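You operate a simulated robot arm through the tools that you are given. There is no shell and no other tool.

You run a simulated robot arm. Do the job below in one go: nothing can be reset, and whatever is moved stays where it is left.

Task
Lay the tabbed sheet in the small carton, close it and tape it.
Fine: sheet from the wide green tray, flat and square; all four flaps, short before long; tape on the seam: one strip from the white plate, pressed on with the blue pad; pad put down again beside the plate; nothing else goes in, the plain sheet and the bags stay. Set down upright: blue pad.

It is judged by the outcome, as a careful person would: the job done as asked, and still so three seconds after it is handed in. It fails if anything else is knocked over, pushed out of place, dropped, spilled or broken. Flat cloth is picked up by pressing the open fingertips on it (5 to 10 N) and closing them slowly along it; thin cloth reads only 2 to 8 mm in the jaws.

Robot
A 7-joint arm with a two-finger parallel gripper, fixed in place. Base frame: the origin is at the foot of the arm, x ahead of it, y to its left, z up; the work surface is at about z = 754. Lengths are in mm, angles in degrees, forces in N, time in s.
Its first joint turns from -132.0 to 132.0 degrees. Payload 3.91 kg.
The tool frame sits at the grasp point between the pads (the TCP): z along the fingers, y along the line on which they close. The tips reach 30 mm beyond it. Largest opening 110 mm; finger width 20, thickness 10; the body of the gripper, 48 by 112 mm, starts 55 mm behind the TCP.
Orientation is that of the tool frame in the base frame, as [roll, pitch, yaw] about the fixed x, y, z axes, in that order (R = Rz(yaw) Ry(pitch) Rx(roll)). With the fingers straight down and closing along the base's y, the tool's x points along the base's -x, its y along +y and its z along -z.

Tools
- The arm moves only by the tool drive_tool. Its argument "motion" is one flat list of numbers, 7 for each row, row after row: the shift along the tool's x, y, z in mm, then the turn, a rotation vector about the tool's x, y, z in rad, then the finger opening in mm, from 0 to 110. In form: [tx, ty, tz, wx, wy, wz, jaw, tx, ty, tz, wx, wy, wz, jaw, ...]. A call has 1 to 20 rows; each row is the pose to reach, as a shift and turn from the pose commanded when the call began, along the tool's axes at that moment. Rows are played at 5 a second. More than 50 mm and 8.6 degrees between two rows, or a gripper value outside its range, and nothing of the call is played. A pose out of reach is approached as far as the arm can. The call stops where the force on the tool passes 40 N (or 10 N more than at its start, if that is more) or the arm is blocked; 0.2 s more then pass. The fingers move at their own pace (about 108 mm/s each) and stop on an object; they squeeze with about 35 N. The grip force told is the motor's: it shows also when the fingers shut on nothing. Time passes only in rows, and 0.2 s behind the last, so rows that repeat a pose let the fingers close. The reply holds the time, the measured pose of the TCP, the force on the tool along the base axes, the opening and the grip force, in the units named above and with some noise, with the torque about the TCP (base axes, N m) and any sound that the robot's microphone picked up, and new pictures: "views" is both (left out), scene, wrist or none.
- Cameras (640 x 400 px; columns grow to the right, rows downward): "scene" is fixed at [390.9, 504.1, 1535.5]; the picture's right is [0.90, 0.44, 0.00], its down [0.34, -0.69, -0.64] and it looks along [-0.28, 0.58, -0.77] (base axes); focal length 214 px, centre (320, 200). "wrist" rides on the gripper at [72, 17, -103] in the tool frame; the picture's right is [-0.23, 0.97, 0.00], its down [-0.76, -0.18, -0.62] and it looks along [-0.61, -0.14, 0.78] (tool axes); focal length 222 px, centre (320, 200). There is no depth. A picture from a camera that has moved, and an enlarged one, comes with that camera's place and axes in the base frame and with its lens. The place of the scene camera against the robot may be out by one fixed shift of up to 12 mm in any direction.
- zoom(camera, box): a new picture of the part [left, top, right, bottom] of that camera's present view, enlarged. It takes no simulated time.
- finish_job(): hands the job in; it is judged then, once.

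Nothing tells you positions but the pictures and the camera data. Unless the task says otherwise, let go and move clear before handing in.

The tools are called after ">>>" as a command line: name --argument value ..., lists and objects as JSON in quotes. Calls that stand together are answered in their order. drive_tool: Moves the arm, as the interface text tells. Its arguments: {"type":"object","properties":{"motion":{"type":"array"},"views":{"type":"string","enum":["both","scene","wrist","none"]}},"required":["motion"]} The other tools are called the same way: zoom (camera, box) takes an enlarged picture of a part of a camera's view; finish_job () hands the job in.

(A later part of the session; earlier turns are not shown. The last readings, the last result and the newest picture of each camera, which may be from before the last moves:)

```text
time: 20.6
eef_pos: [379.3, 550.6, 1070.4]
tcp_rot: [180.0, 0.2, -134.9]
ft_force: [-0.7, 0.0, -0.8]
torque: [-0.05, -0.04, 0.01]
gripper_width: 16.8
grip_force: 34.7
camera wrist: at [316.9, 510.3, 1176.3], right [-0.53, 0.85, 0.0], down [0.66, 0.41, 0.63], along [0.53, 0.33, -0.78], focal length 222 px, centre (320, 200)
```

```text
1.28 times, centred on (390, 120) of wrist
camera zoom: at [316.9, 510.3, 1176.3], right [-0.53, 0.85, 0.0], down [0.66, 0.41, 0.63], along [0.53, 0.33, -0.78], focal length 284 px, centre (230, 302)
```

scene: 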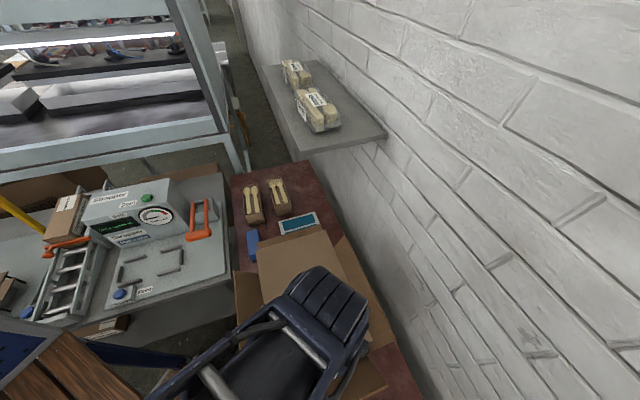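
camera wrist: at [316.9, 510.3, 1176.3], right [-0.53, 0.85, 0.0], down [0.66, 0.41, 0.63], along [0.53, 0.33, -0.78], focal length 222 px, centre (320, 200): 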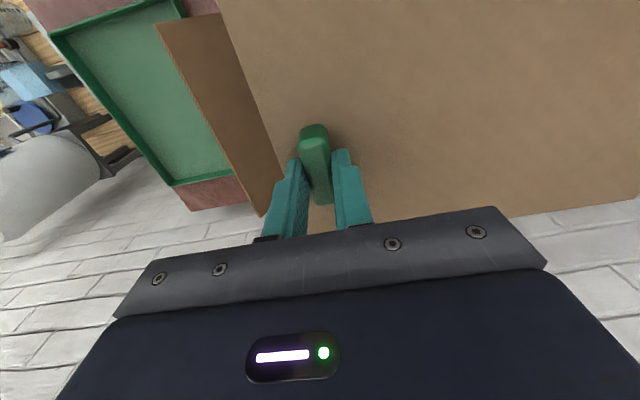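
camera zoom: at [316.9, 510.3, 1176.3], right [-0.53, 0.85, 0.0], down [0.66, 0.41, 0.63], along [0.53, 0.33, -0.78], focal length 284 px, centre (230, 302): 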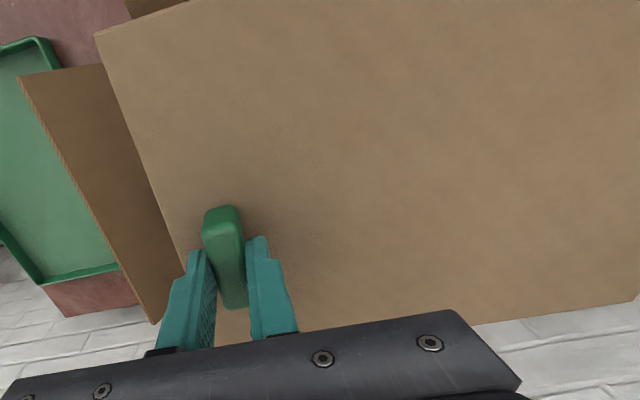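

The sheet sits level in the hand. I'll lower it to just above the rim, correcting +2.7 mm outward, and compare its edges with the rim there.

>>> drive_tool --motion '[-1, 0, 20, 0, 0, 0, 5, -2.5, 0, 45, 0, 0, 0, 5, -2.7, 0, 70, 0, 0, 0, 5, -2.7, 0, 95, 0, 0, 0, 5, -2.7, 0, 115, 0, 0, 0, 5, -2.7, 0, 125, 0, 0, 0, 5, -2.7, 0, 125, 0, 0, 0, 5]' --views "both"

>>> zoom --camera "scene" --box '[220, 210, 420, 400]'

>>> zoom --camera "wrist" --box '[140, 0, 380, 240]'

```text
time: 22.1
eef_pos: [384.6, 552.8, 944.7]
tcp_rot: [179.9, 0.3, -135.0]
ft_force: [0.0, -0.4, -0.4]
torque: [-0.05, -0.03, -0.05]
gripper_width: 17.1
grip_force: 35.2
camera wrist: at [320.7, 512.5, 1049.9], right [-0.53, 0.85, 0.0], down [0.66, 0.41, 0.63], along [0.53, 0.33, -0.78], focal length 222 px, centre (320, 200)
```

scene: 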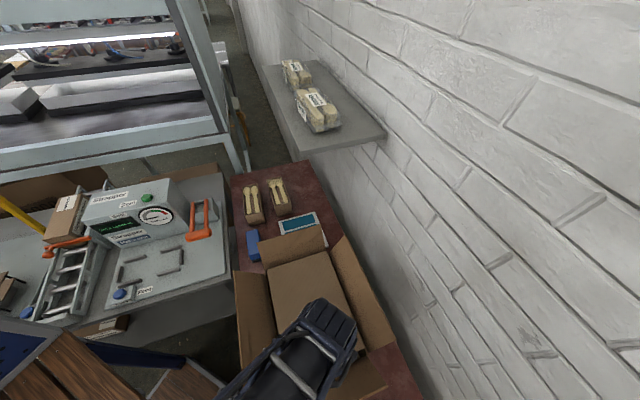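
wrist: 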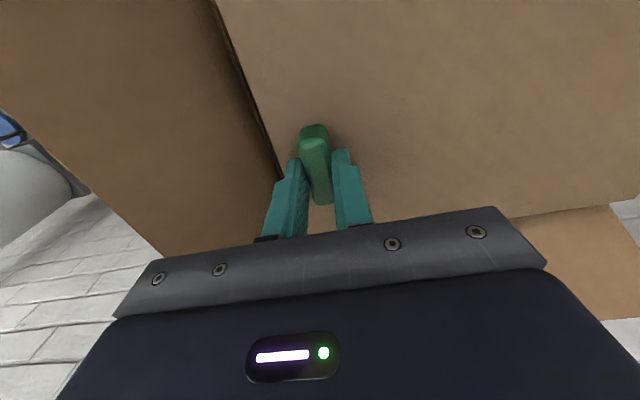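

```text
2.11 times, centred on (320, 305) of scene
camera zoom: at [390.9, 504.1, 1535.5], right [0.9, 0.44, 0.0], down [0.34, -0.69, -0.64], along [-0.28, 0.58, -0.77], focal length 452 px, centre (320, -21)
```

zoom: 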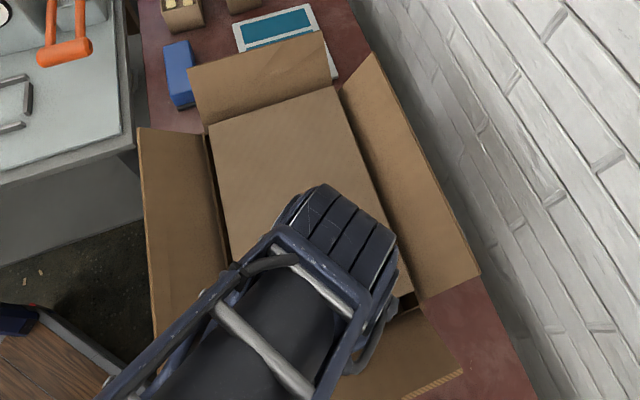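

```text
1.67 times, centred on (260, 120) of wrist
camera zoom: at [320.7, 512.5, 1049.9], right [-0.53, 0.85, 0.0], down [0.66, 0.41, 0.63], along [0.53, 0.33, -0.78], focal length 370 px, centre (420, 333)
```

zoom: 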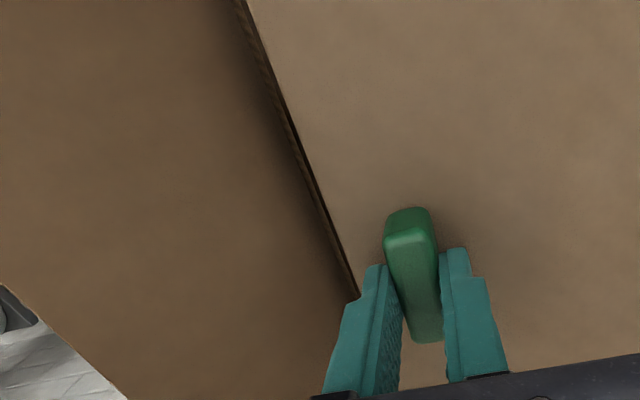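

>>> zoom --camera "scene" --box '[270, 240, 350, 290]'

>>> zoom --camera "scene" --box '[315, 240, 395, 320]'

>>> zoom --camera "wrist" --box '[200, 0, 300, 170]'

>>> zoom --camera "wrist" --box '[500, 150, 640, 260]'

```text
8.00 times, centred on (310, 265) of scene
camera zoom: at [390.9, 504.1, 1535.5], right [0.9, 0.44, 0.0], down [0.34, -0.69, -0.64], along [-0.28, 0.58, -0.77], focal length 1716 px, centre (400, -320)
```

zoom: 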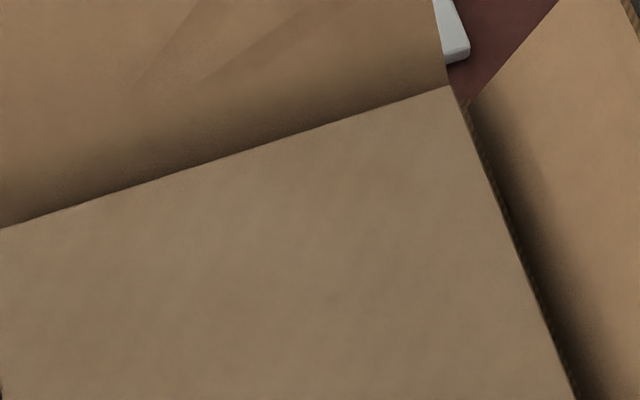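

```text
5.00 times, centred on (355, 280) of scene
camera zoom: at [390.9, 504.1, 1535.5], right [0.9, 0.44, 0.0], down [0.34, -0.69, -0.64], along [-0.28, 0.58, -0.77], focal length 1072 px, centre (145, -200)
```

zoom: 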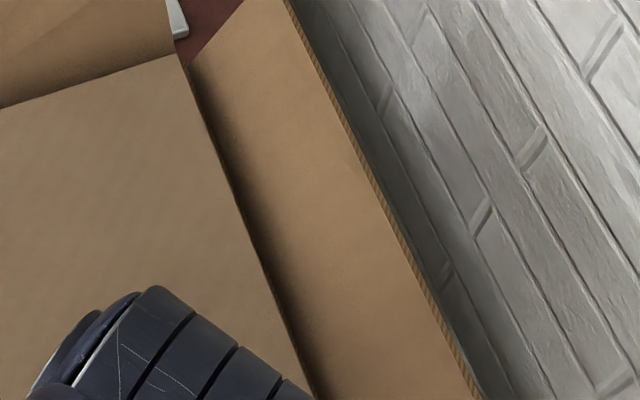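

```text
2.35 times, centred on (250, 85) of wrist
camera zoom: at [320.7, 512.5, 1049.9], right [-0.53, 0.85, 0.0], down [0.66, 0.41, 0.63], along [0.53, 0.33, -0.78], focal length 523 px, centre (485, 471)
```

zoom: 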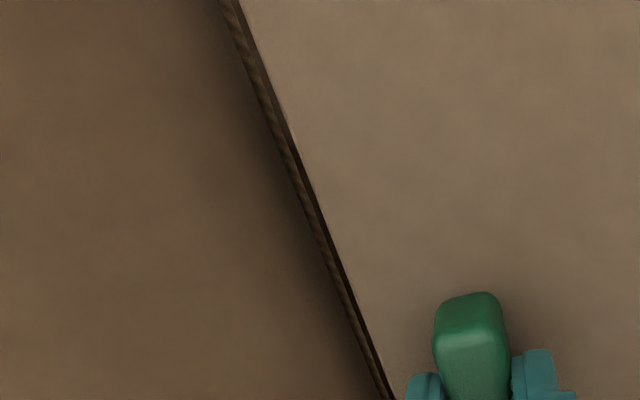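

```text
3.64 times, centred on (570, 205) of wrist
camera zoom: at [320.7, 512.5, 1049.9], right [-0.53, 0.85, 0.0], down [0.66, 0.41, 0.63], along [0.53, 0.33, -0.78], focal length 808 px, centre (-589, 182)
```

zoom: 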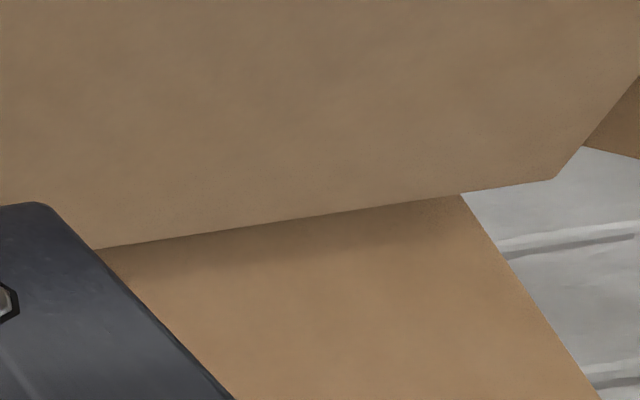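

From the two wrist views, the rim is at z ≈ 881 with an opening of about 282×200 mm, so the sheet (264×186) fits with 7–9 mm of clearance. I'll shift 2.4 mm back in a and lower into the carton.

>>> drive_tool --motion '[2.4, -0.5, 10, 0, 0, 0, 5, 2.4, -0.5, 20, 0, 0, 0, 5, 2.4, -0.5, 30, 0, 0, 0, 5, 2.4, -0.5, 40, 0, 0, 0, 5, 2.4, -0.5, 50, 0, 0, 0, 5, 2.4, -0.5, 60, 0, 0, 0, 5, 2.4, -0.5, 68, 0, 0, 0, 5, 2.4, -0.5, 74, 0, 0, 0, 5]' --views "both"

```text
time: 23.9
eef_pos: [382.7, 550.3, 873.5]
tcp_rot: [179.9, 0.2, -135.0]
ft_force: [0.4, 0.4, -1.2]
torque: [-0.01, -0.02, -0.02]
gripper_width: 16.7
grip_force: 34.6
camera wrist: at [319.5, 510.3, 978.0], right [-0.53, 0.85, 0.0], down [0.66, 0.41, 0.63], along [0.53, 0.33, -0.78], focal length 222 px, centre (320, 200)
```

scene: 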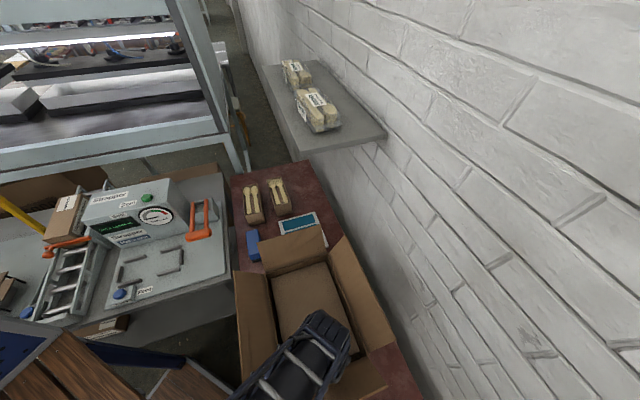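
wrist: 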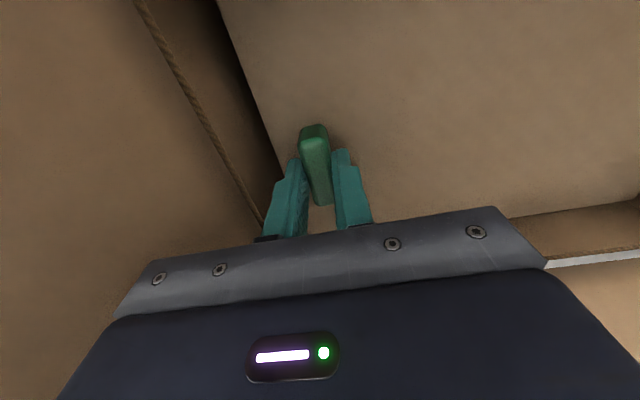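

The sheet is inside with no contact. I'll continue in small steps while watching the force.

>>> drive_tool --motion '[0, 0, 3, 0, 0, 0, 5, 0, 0, 6, 0, 0, 0, 5, 0, 0, 9, 0, 0, 0, 5, 0, 0, 12, 0, 0, 0, 5]' --views "none"

```text
time: 24.9
eef_pos: [381.4, 552.3, 861.9]
tcp_rot: [179.8, 0.2, -135.1]
ft_force: [-0.3, -0.2, -1.5]
torque: [0.02, -0.03, 0.0]
gripper_width: 17.1
grip_force: 35.0
```

>>> drive_tool --motion '[0, 0, 3, 0, 0, 0, 5, 0, 0, 6, 0, 0, 0, 5]' --views "none"

>>> drive_tool --motion '[0, 0, 2, 0, 0, 0, 5, 0, 0, 4, 0, 0, 0, 5]' --views "both"

```text
time: 25.6
eef_pos: [383.0, 551.9, 855.1]
tcp_rot: [179.8, 0.1, -135.0]
ft_force: [0.0, 0.1, -0.5]
torque: [-0.03, -0.04, 0.0]
gripper_width: 17.1
grip_force: 35.3
```

```text
time: 26.1
eef_pos: [382.0, 552.1, 850.9]
tcp_rot: [180.0, 0.2, -135.0]
ft_force: [-0.3, -0.8, -0.3]
torque: [-0.02, -0.06, 0.01]
gripper_width: 16.7
grip_force: 35.1
camera wrist: at [319.2, 511.7, 955.9], right [-0.53, 0.85, 0.0], down [0.66, 0.41, 0.63], along [0.53, 0.33, -0.78], focal length 222 px, centre (320, 200)
```

scene: 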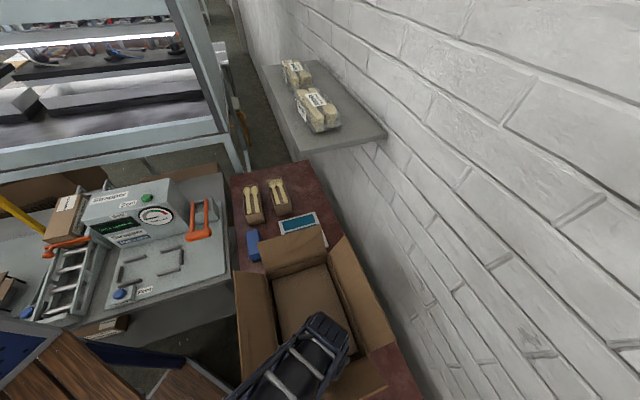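
wrist: 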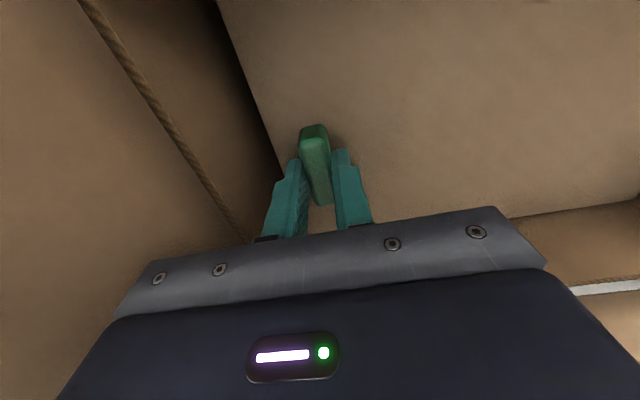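

>>> drive_tool --motion '[0, 0, 2, 0, 0, 0, 5, 0, 0, 4, 0, 0, 0, 5, 0, 0, 6, 0, 0, 0, 5]' --views "none"

>>> drive_tool --motion '[0, 0, 1.5, 0, 0, 0, 5, 0, 0, 3, 0, 0, 0, 5]' --views "none"

>>> drive_tool --motion '[0, 0, 1.5, 0, 0, 0, 5, 0, 0, 3, 0, 0, 0, 5]' --views "both"

```text
time: 26.9
eef_pos: [382.8, 552.1, 846.4]
tcp_rot: [179.9, 0.3, -135.1]
ft_force: [-3.1, -4.8, 19.9]
torque: [-0.66, 0.54, 0.03]
gripper_width: 17.0
grip_force: 35.6
```

```text
time: 27.4
eef_pos: [382.7, 552.0, 846.0]
tcp_rot: [179.9, 0.4, -135.0]
ft_force: [-0.6, -1.7, 10.5]
torque: [-0.13, 0.03, -0.04]
gripper_width: 17.0
grip_force: 34.9
stopped in row 2: the force on the tool passed its limit at 42 N (the readings are from after the stop); the commanded pose is now the measured one
```

```text
time: 27.9
eef_pos: [383.7, 552.6, 846.2]
tcp_rot: [179.8, 0.5, -134.9]
ft_force: [-0.8, -2.0, 10.5]
torque: [-0.15, 0.0, 0.03]
gripper_width: 17.2
grip_force: 35.1
stopped in row 2: the force on the tool passed its limit at 41 N (the readings are from after the stop); the commanded pose is now the measured one
camera wrist: at [319.7, 512.2, 950.2], right [-0.53, 0.85, 0.0], down [0.66, 0.41, 0.63], along [0.53, 0.34, -0.78], focal length 222 px, centre (320, 200)
```

scene: 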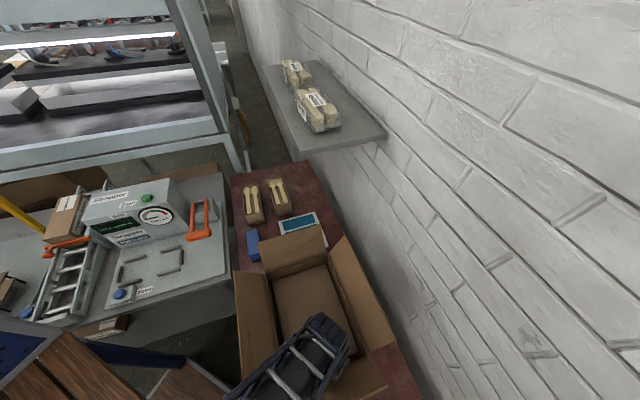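
wrist: 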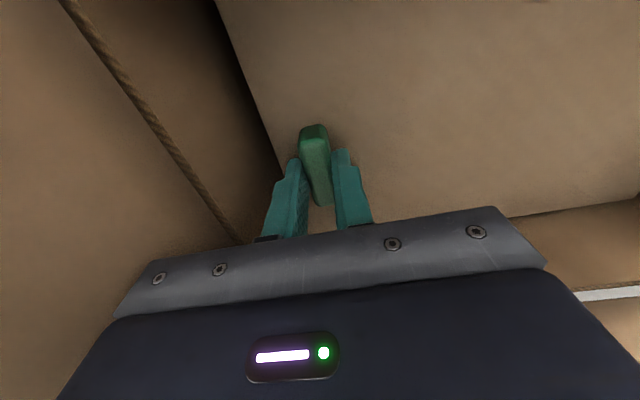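

The sheet has reached the contents (contact at TCP z ≈ 846). I'll ease off slightly and open the fingers a limited amount.

>>> drive_tool --motion '[0, 0, -0.7, 0, 0, 0, 5, 0, 0, -0.7, 0, 0, 0, 22, 0, 0, -0.7, 0, 0, 0, 30, 0, 0, -0.7, 0, 0, 0, 38, 0, 0, -0.7, 0, 0, 0, 38]' --views "wrist"

>>> zoom --camera "wrist" --box '[180, 0, 420, 240]'

```text
time: 29.1
eef_pos: [382.7, 552.4, 846.5]
tcp_rot: [179.8, 0.5, -135.0]
ft_force: [-0.5, -0.7, 0.0]
torque: [0.0, -0.01, 0.01]
gripper_width: 38.0
grip_force: 0.1
camera wrist: at [319.9, 512.3, 949.9], right [-0.53, 0.85, 0.0], down [0.66, 0.41, 0.63], along [0.53, 0.34, -0.78], focal length 222 px, centre (320, 200)
```

wrist: 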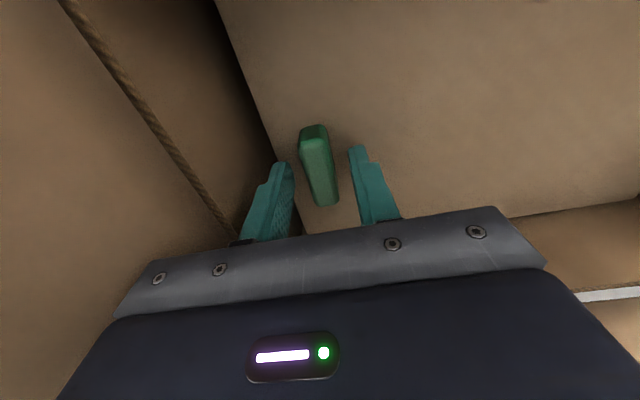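

```text
1.67 times, centred on (300, 120) of wrist
camera zoom: at [319.9, 512.3, 949.9], right [-0.53, 0.85, 0.0], down [0.66, 0.41, 0.63], along [0.53, 0.34, -0.78], focal length 370 px, centre (353, 333)
```

zoom: 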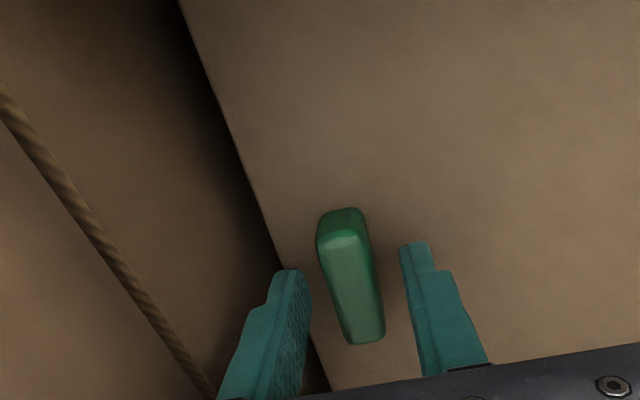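

The tab is free. I'll rise straight up and inspect the sheet in the carton.

>>> drive_tool --motion '[0, 0, -15, 0, 0, 0, 38, 0, 0, -40, 0, 0, 0, 38, 0, 0, -80, 0, 0, 0, 38, 0, 0, -120, 0, 0, 0, 38, 0, 0, -165, 0, 0, 0, 38, 0, 0, -210, 0, 0, 0, 38, 0, 0, -250, 0, 0, 0, 38]' --views "both"

>>> zoom --camera "wrist" --box '[140, 0, 620, 240]'

>>> zoom --camera "scene" --box '[220, 210, 420, 400]'

```text
time: 30.7
eef_pos: [385.8, 551.1, 1099.4]
tcp_rot: [179.9, 0.3, -135.0]
ft_force: [0.5, 0.8, -0.2]
torque: [-0.03, 0.01, -0.02]
gripper_width: 38.0
grip_force: 0.0
camera wrist: at [322.5, 510.8, 1202.8], right [-0.53, 0.85, 0.0], down [0.66, 0.41, 0.63], along [0.53, 0.33, -0.78], focal length 222 px, centre (320, 200)
```

scene: 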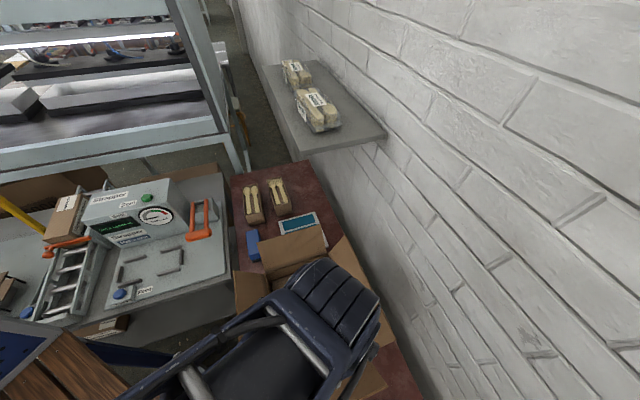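
wrist: 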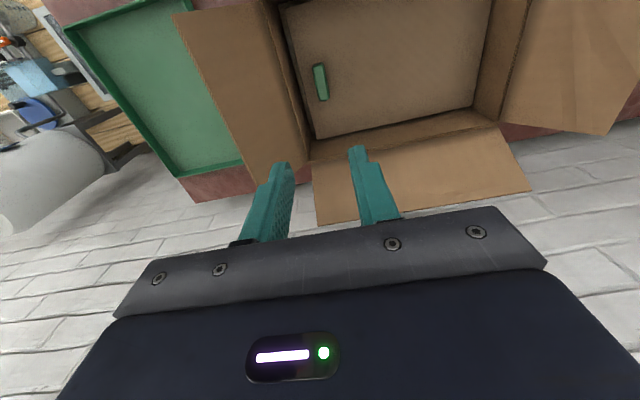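

```text
1.33 times, centred on (380, 120) of wrist
camera zoom: at [322.5, 510.8, 1202.8], right [-0.53, 0.85, 0.0], down [0.66, 0.41, 0.63], along [0.53, 0.33, -0.78], focal length 296 px, centre (240, 307)
```

zoom: 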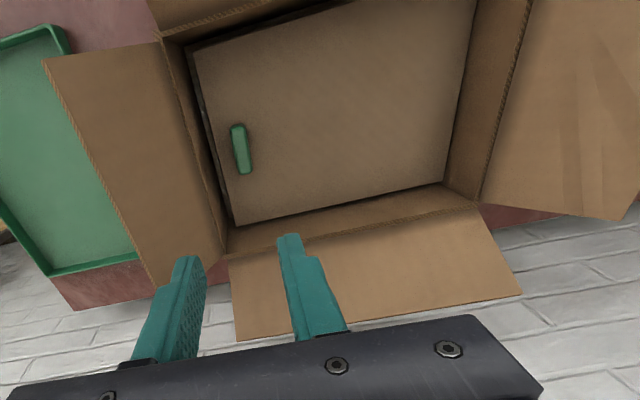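

```text
2.11 times, centred on (320, 305) of scene
camera zoom: at [390.9, 504.1, 1535.5], right [0.9, 0.44, 0.0], down [0.34, -0.69, -0.64], along [-0.28, 0.58, -0.77], focal length 452 px, centre (320, -21)
```

zoom: 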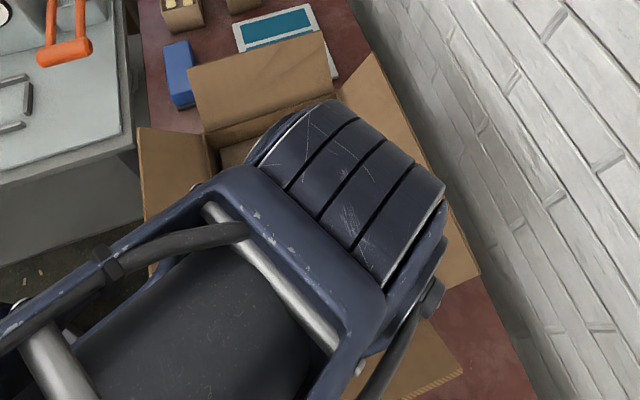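

The sheet lies flat and square inside with its tab at the +b end. Next come the flaps. I'll measure their tips more precisely from this view.

>>> zoom --camera "wrist" --box '[160, 0, 330, 230]'

>>> zoom --camera "wrist" --box '[440, 0, 640, 200]'

>>> zoom --camera "wrist" --box '[300, 100, 560, 240]'

```text
1.74 times, centred on (245, 115) of wrist
camera zoom: at [322.5, 510.8, 1202.8], right [-0.53, 0.85, 0.0], down [0.66, 0.41, 0.63], along [0.53, 0.33, -0.78], focal length 386 px, centre (450, 348)
```

zoom: 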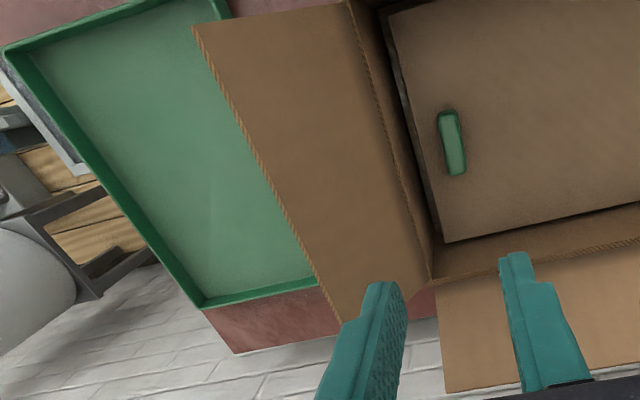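

```text
2.00 times, centred on (540, 100) of wrist
camera zoom: at [322.5, 510.8, 1202.8], right [-0.53, 0.85, 0.0], down [0.66, 0.41, 0.63], along [0.53, 0.33, -0.78], focal length 444 px, centre (-120, 400)
```

zoom: 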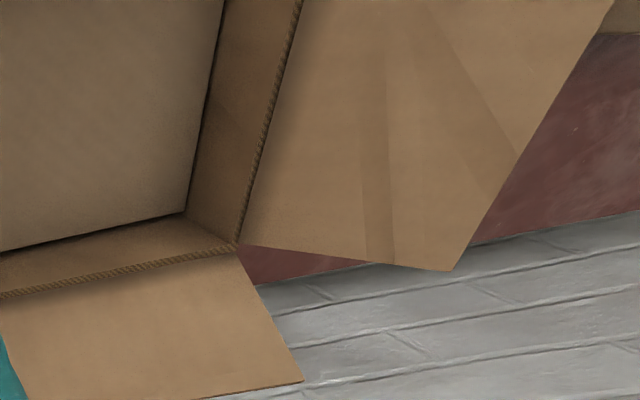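

```text
2.46 times, centred on (430, 170) of wrist
camera zoom: at [322.5, 510.8, 1202.8], right [-0.53, 0.85, 0.0], down [0.66, 0.41, 0.63], along [0.53, 0.33, -0.78], focal length 547 px, centre (49, 274)
```

zoom: 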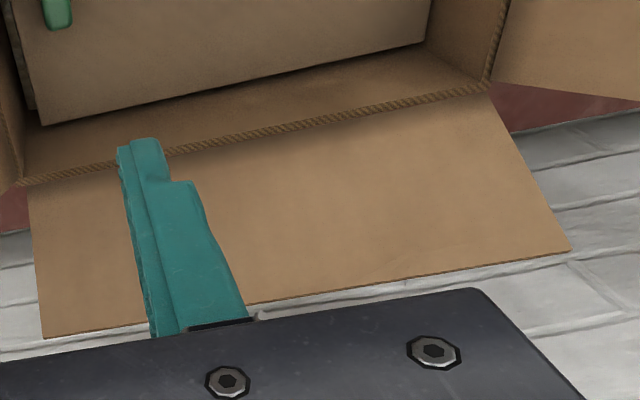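

The flaps stand at 35–60° with tips at z 935–975. I'll fold the +b short flap first. I'll close the fingers, go beyond its tip and come down outside it.

>>> drive_tool --motion '[1, -38, 0, 0, 0, 0, 20, 2.5, -76, 0, 0, 0, 0, 0, 2.5, -114, 0, 0, 0, 0, 0, 2.5, -154, 0, 0, 0, 0, 0, 2.5, -154, 40, 0, 0, 0, 0, 2.5, -154, 80, 0, 0, 0, 0, 2.5, -154, 120, 0, 0, 0, 0, 2.5, -154, 154, 0, 0, 0, 0]' --views "both"

```text
time: 32.5
eef_pos: [490.5, 438.4, 941.2]
tcp_rot: [179.7, 0.6, -135.1]
ft_force: [0.7, -0.3, 0.5]
torque: [0.04, -0.01, -0.03]
gripper_width: 0.0
grip_force: 34.9
camera wrist: at [427.8, 398.8, 1045.5], right [-0.53, 0.85, 0.01], down [0.66, 0.41, 0.63], along [0.53, 0.34, -0.78], focal length 222 px, centre (320, 200)
```

scene: 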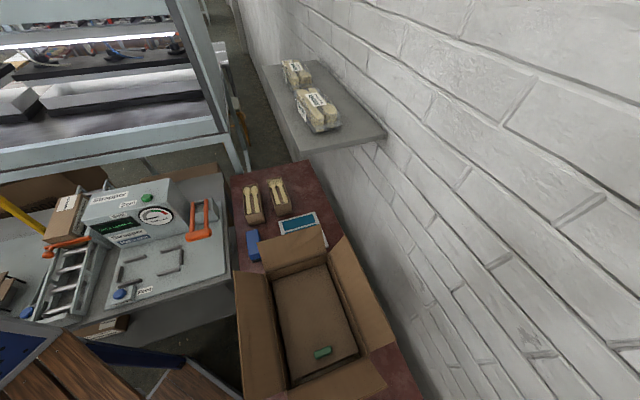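
wrist: 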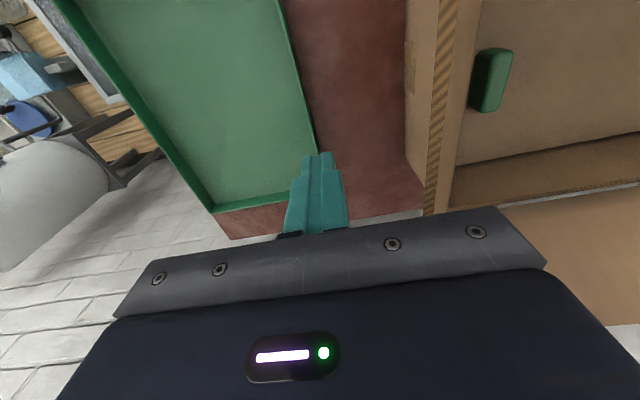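

I'm positioned beyond the flap, whose edge is visible. Now I'll push it upright towards −b.

>>> drive_tool --motion '[0, 18, 0, 0, 0, 0, 0, 0, 36, 0, 0, 0, 0, 0, 0, 54, 0, 0, 0, 0, 0, 0, 70, -2, 0, 0, 0, 0, 0, 86, -6, 0, 0, 0, 0, 0, 98, -10, 0, 0, 0, 0]' --views "both"

```text
time: 33.9
eef_pos: [422.6, 512.7, 952.2]
tcp_rot: [179.9, 0.4, -135.0]
ft_force: [-0.8, -0.1, -0.1]
torque: [0.05, -0.02, 0.0]
gripper_width: 0.0
grip_force: 34.4
camera wrist: at [359.1, 470.8, 1055.3], right [-0.53, 0.85, 0.0], down [0.66, 0.41, 0.63], along [0.53, 0.34, -0.78], focal length 222 px, centre (320, 200)
```

scene: 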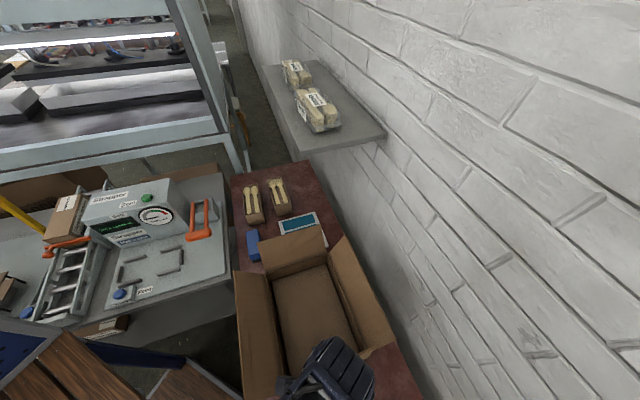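
wrist: 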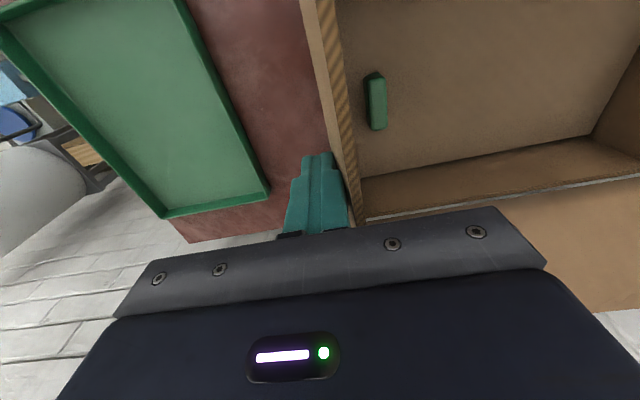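

The flap is upright with no resistance. I'll roll it over along an arc and lay it down.

>>> drive_tool --motion '[0, 12, -8, 0, 0, 0, 0, 0, 23, -11, 0, 0, 0, 0, 0, 32, -7, 0, 0, 0, 0, 0, 40, -1, 0, 0, 0, 0, 0, 46, 6, 0, 0, 0, 0, 0, 52, 14, 0, 0, 0, 0, 0, 55, 21, 0, 0, 0, 0, 0, 57.5, 27, 0, 0, 0, 0, 0, 59, 33, 0, 0, 0, 0, 0, 60, 36, 0, 0, 0, 0]' --views "both"

```text
time: 36.1
eef_pos: [378.2, 553.3, 915.8]
tcp_rot: [179.8, 0.5, -135.0]
ft_force: [-0.7, -0.4, -0.3]
torque: [0.02, -0.01, 0.01]
gripper_width: 0.0
grip_force: 35.2
camera wrist: at [314.5, 513.1, 1020.1], right [-0.53, 0.85, 0.0], down [0.66, 0.41, 0.63], along [0.53, 0.34, -0.78], focal length 222 px, centre (320, 200)
```

scene: 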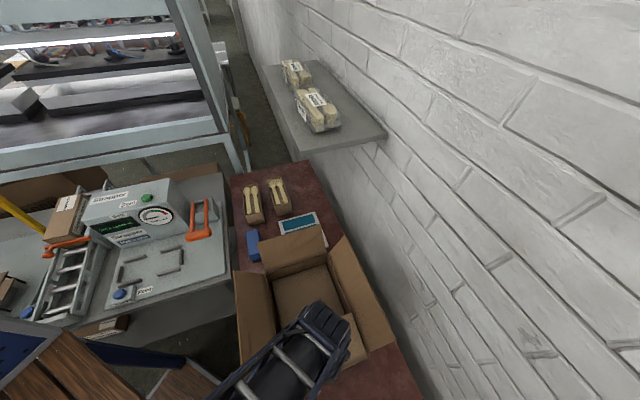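
wrist: 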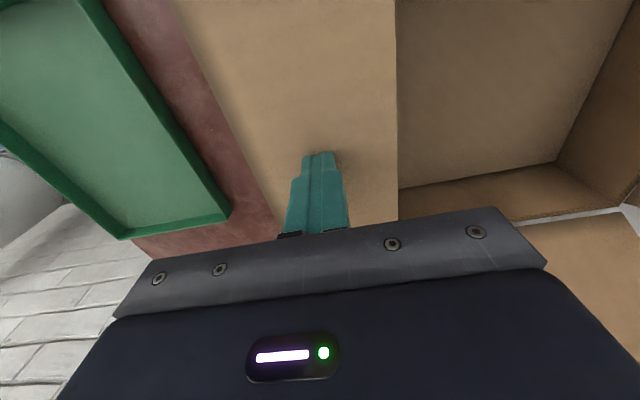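

The +b flap is down. I'll lift off and see whether it stays.

>>> drive_tool --motion '[0, 0, -30, 0, 0, 0, 0, 0, 0, -70, 0, 0, 0, 0, 0, 0, -110, 0, 0, 0, 0, 0, 0, -140, 0, 0, 0, 0]' --views "both"

```text
time: 37.1
eef_pos: [376.0, 552.1, 1053.9]
tcp_rot: [179.8, 0.6, -135.0]
ft_force: [0.0, -0.3, -0.3]
torque: [0.02, 0.03, 0.01]
gripper_width: 0.1
grip_force: 34.5
camera wrist: at [312.5, 511.4, 1158.6], right [-0.53, 0.85, 0.0], down [0.66, 0.41, 0.63], along [0.53, 0.34, -0.78], focal length 222 px, centre (320, 200)
```

scene: 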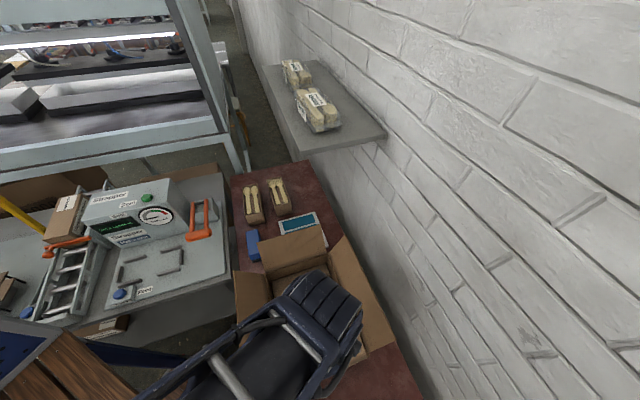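
wrist: 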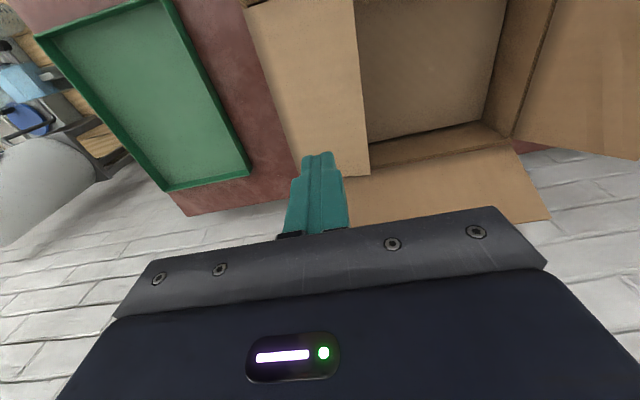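

It stays down. Now the −b short flap: I'll cross over high, come down outside it beyond its tip, and do the same.

>>> drive_tool --motion '[-1, 40, -10, 0, 0, 0, 0, -2, 80, -10, 0, 0, 0, 0, -3, 120, -10, 0, 0, 0, 0, -4, 160, -10, 0, 0, 0, 0, -4, 200, -10, 0, 0, 0, 0, -4, 240, -10, 0, 0, 0, 0, -4, 280, -10, 0, 0, 0, 0, -4, 326, -10, 0, 0, 0, 0, -4, 326, 30, 0, 0, 0, 0, -4, 326, 65, 0, 0, 0, 0, -4, 326, 98, 0, 0, 0, 0]' --views "both"

```text
time: 39.5
eef_pos: [151.1, 785.0, 958.8]
tcp_rot: [179.8, 0.4, -135.0]
ft_force: [-0.1, 0.4, 0.9]
torque: [0.01, 0.0, -0.02]
gripper_width: 0.0
grip_force: 34.8
camera wrist: at [87.0, 745.3, 1062.7], right [-0.53, 0.85, 0.01], down [0.66, 0.41, 0.63], along [0.53, 0.34, -0.78], focal length 222 px, centre (320, 200)
```

scene: 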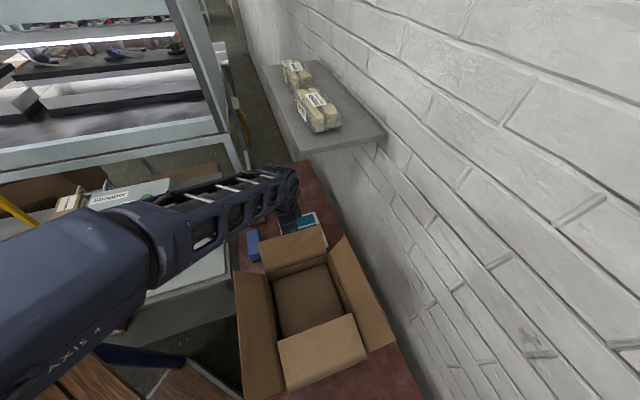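
wrist: 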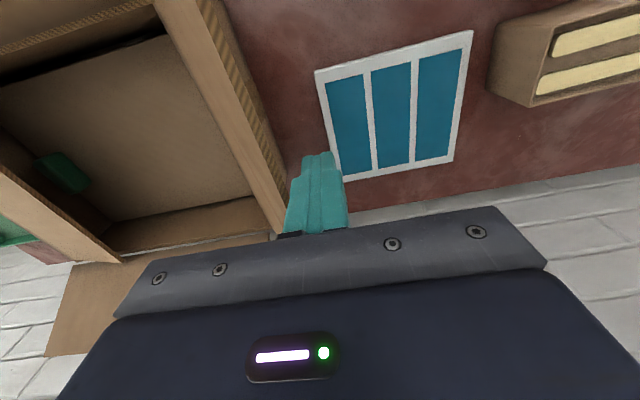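

>>> drive_tool --motion '[0, -15, 0, 0, 0, 0, 0, 0, -30, 0, 0, 0, 0, 0, 0, -45, -1, 0, 0, 0, 0, 0, -57, -3, 0, 0, 0, 0, 0, -68, -6, 0, 0, 0, 0]' --views "both"

```text
time: 40.7
eef_pos: [197.6, 738.0, 965.4]
tcp_rot: [179.8, 0.4, -135.0]
ft_force: [0.2, 0.6, -0.2]
torque: [0.0, -0.03, -0.01]
gripper_width: 0.0
grip_force: 35.2
camera wrist: at [134.2, 697.5, 1070.4], right [-0.53, 0.85, 0.0], down [0.66, 0.41, 0.63], along [0.53, 0.34, -0.78], focal length 222 px, centre (320, 200)
```

scene: 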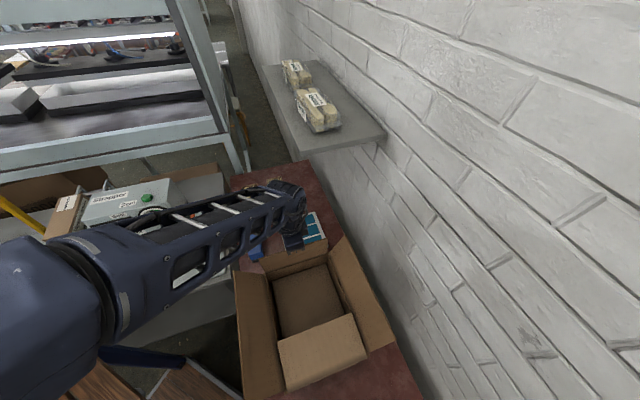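
wrist: 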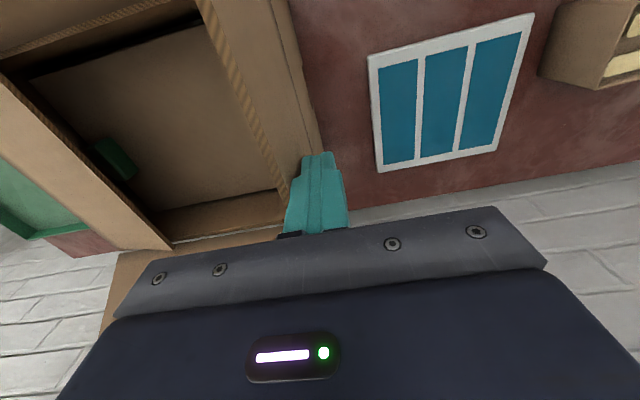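

>>> drive_tool --motion '[0, -12, -3, 0, 0, 0, 0, 0, -25, 1, 0, 0, 0, 0, 0, -33, 6, 0, 0, 0, 0, 0, -41.5, 12, 0, 0, 0, 0, 0, -48, 19, 0, 0, 0, 0, 0, -54, 27, 0, 0, 0, 0, 0, -57, 34, 0, 0, 0, 0, 0, -59, 40, 0, 0, 0, 0, 0, -61, 46, 0, 0, 0, 0, 0, -62, 50, 0, 0, 0, 0]' --views "both"

```text
time: 42.9
eef_pos: [242.8, 695.2, 914.4]
tcp_rot: [179.8, 0.4, -135.0]
ft_force: [0.2, 0.2, 0.2]
torque: [0.0, -0.04, -0.02]
gripper_width: 0.0
grip_force: 35.0
camera wrist: at [179.9, 654.1, 1018.5], right [-0.53, 0.85, 0.0], down [0.66, 0.41, 0.63], along [0.53, 0.34, -0.78], focal length 222 px, centre (320, 200)
```

scene: 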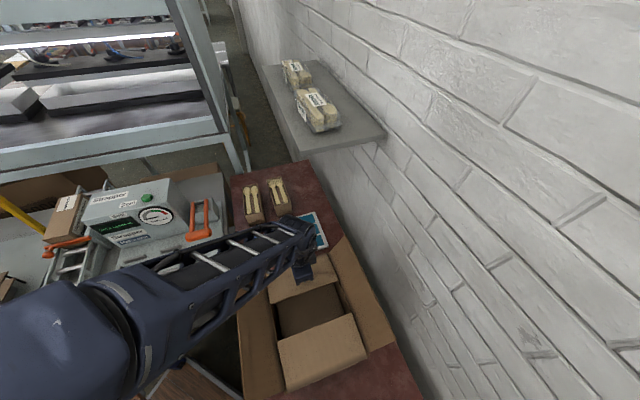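
wrist: 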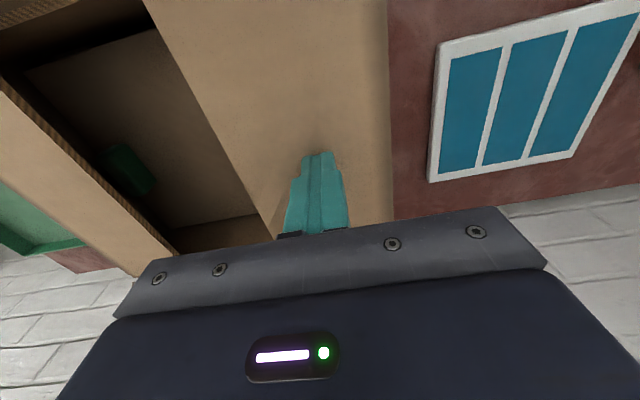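

Both short flaps are down. Now the −a long flap: I'll rise, cross to the robot side of it at b ≈ −315 (inside reach), and come down outside it.

>>> drive_tool --motion '[0, 0, -40, 0, 0, 0, 0, 0, 0, -85, 0, 0, 0, 0, 0, 0, -130, 0, 0, 0, 0, 0, 0, -150, 0, 0, 0, 0, 42, 0, -150, 0, 0, 0, 0, 84, 0, -150, 0, 0, 0, 0, 126, 0, -150, 0, 0, 0, 0, 168, 0, -150, 0, 0, 0, 0, 210, 0, -150, 0, 0, 0, 0]' --views "both"

```text
time: 44.9
eef_pos: [97.5, 544.8, 1066.7]
tcp_rot: [179.9, 0.5, -135.1]
ft_force: [0.2, 0.6, -0.2]
torque: [0.01, 0.02, 0.0]
gripper_width: 0.0
grip_force: 34.8
camera wrist: at [33.9, 504.7, 1169.1], right [-0.53, 0.85, 0.0], down [0.66, 0.41, 0.63], along [0.53, 0.33, -0.78], focal length 222 px, centre (320, 200)
```

scene: 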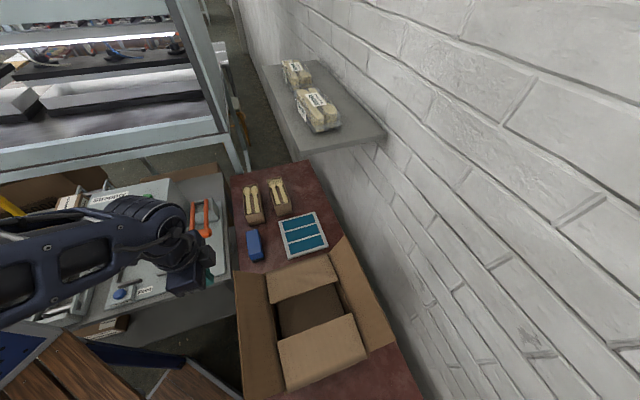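
wrist: 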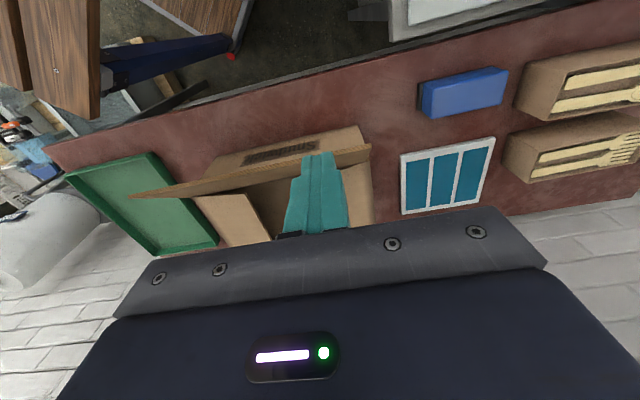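

>>> drive_tool --motion '[0, 0, 40, 0, 0, 0, 0, 0, 0, 80, 0, 0, 0, 0, 0, 0, 115, 0, 0, 0, 0]' --views "both"

```text
time: 45.7
eef_pos: [97.5, 546.9, 948.9]
tcp_rot: [179.8, 0.5, -135.0]
ft_force: [-0.9, -0.2, 0.1]
torque: [-0.01, 0.0, 0.02]
gripper_width: 0.0
grip_force: 34.6
camera wrist: at [34.0, 507.0, 1052.8], right [-0.53, 0.85, 0.01], down [0.66, 0.41, 0.63], along [0.53, 0.34, -0.78], focal length 222 px, centre (320, 200)
```

scene: 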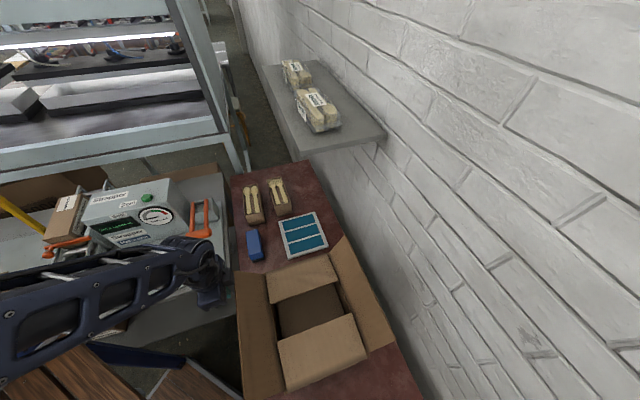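
wrist: 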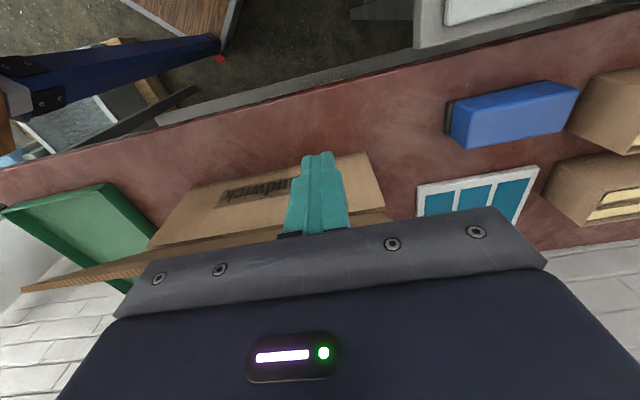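

Outside the −a long flap now. I'll push it upright.

>>> drive_tool --motion '[-15, 0, 0, 0, 0, 0, 0, -30, 0, -2, 0, 0, 0, 0, -45, 0, -4, 0, 0, 0, 0, -60, 0, -8, 0, 0, 0, 0, -74, 0, -13, 0, 0, 0, 0, -87, 0, -19, 0, 0, 0, 0]' --views "both"

```text
time: 47.1
eef_pos: [155.4, 607.6, 967.8]
tcp_rot: [179.8, 0.6, -135.0]
ft_force: [0.0, 0.1, 0.1]
torque: [0.01, 0.02, 0.02]
gripper_width: 0.0
grip_force: 34.8
camera wrist: at [92.7, 567.3, 1071.8], right [-0.53, 0.85, 0.0], down [0.66, 0.41, 0.63], along [0.53, 0.34, -0.78], focal length 222 px, centre (320, 200)
```

scene: 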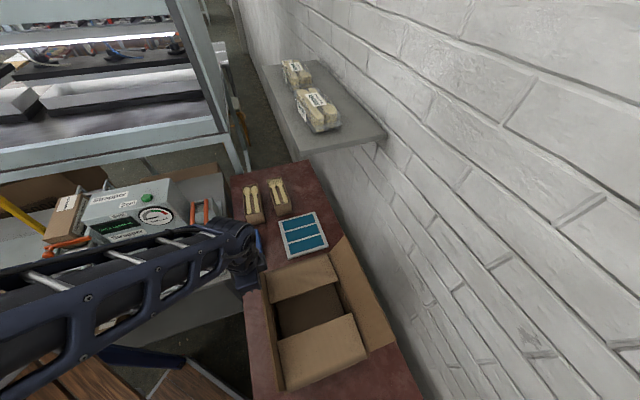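
wrist: 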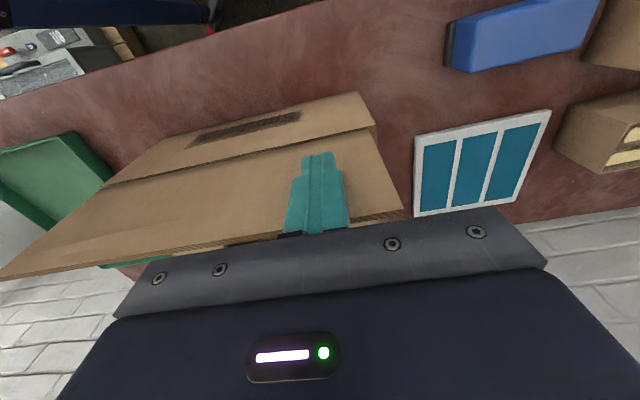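

>>> drive_tool --motion '[-14, 0, -3, 0, 0, 0, 0, -28, 0, 0, 0, 0, 0, 0, -38, 0, 5, 0, 0, 0, 0, -46, 0, 11, 0, 0, 0, 0, -53, 0, 18, 0, 0, 0, 0, -59.5, 0, 27, 0, 0, 0, 0, -63, 0, 34, 0, 0, 0, 0, -65.5, 0, 41, 0, 0, 0, 0, -67, 0, 46, 0, 0, 0, 0, -67.5, 0, 49, 0, 0, 0, 0]' --views "both"

```text
time: 47.7
eef_pos: [165.8, 616.8, 969.2]
tcp_rot: [-179.9, -0.1, -134.6]
ft_force: [-8.8, -19.7, 11.9]
torque: [-0.58, 0.09, -0.07]
gripper_width: 0.0
grip_force: 34.6
stopped in row 2: the force on the tool passed its limit at 61 N (the readings are from after the stop); the commanded pose is now the measured one
camera wrist: at [102.2, 577.9, 1074.2], right [-0.53, 0.85, 0.0], down [0.66, 0.42, 0.62], along [0.53, 0.33, -0.78], focal length 222 px, centre (320, 200)
```

scene: 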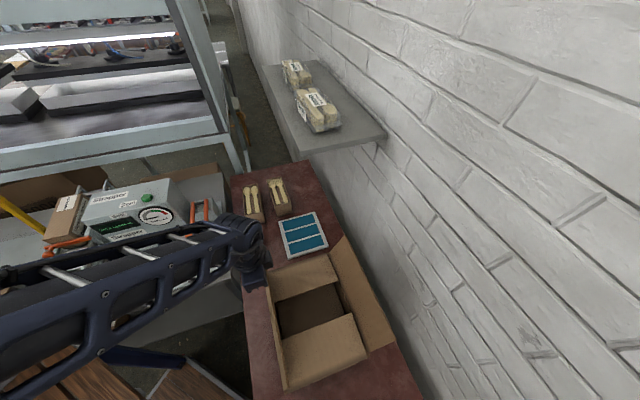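
wrist: 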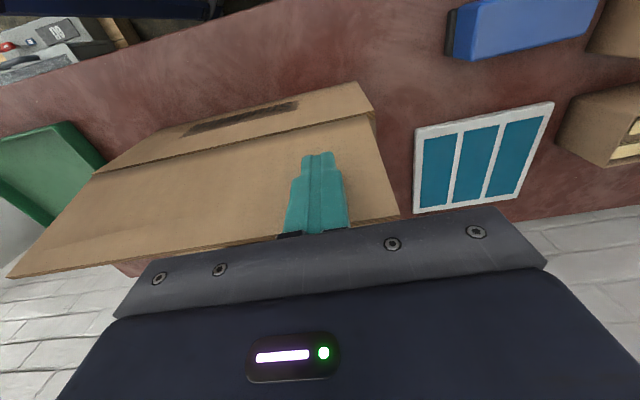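

The −a flap met resistance just past vertical. I'll look closely at why before pushing more.

>>> zoom --camera "scene" --box '[220, 220, 400, 400]'

>>> zoom --camera "scene" --box '[255, 245, 345, 305]'

>>> zoom --camera "wrist" --box '[0, 70, 440, 290]'

```text
2.22 times, centred on (310, 310) of scene
camera zoom: at [390.9, 504.1, 1535.5], right [0.9, 0.44, 0.0], down [0.34, -0.69, -0.64], along [-0.28, 0.58, -0.77], focal length 477 px, centre (342, -44)
```

zoom: 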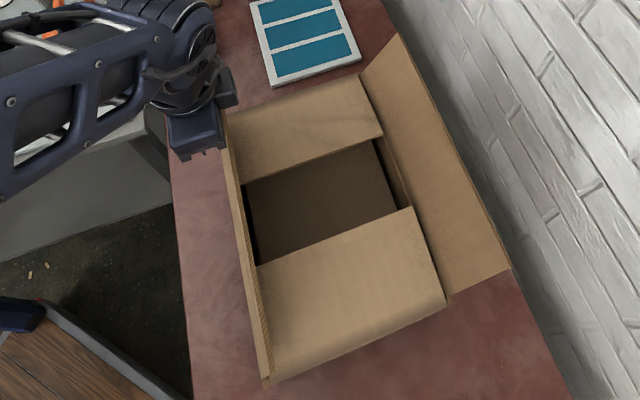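

```text
6.67 times, centred on (300, 275) of scene
camera zoom: at [390.9, 504.1, 1535.5], right [0.9, 0.44, 0.0], down [0.34, -0.69, -0.64], along [-0.28, 0.58, -0.77], focal length 1430 px, centre (453, -300)
```

zoom: 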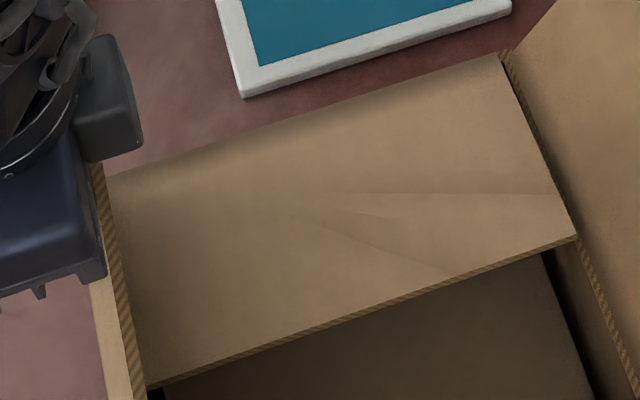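

```text
1.45 times, centred on (220, 180) of wrist
camera zoom: at [102.2, 577.9, 1074.2], right [-0.53, 0.85, 0.0], down [0.66, 0.42, 0.62], along [0.53, 0.33, -0.78], focal length 323 px, centre (466, 229)
```

zoom: 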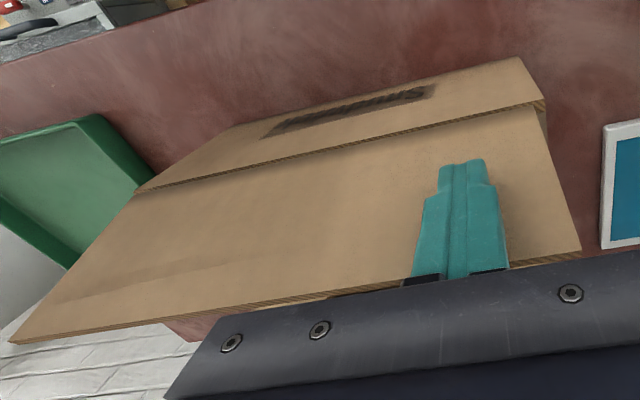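

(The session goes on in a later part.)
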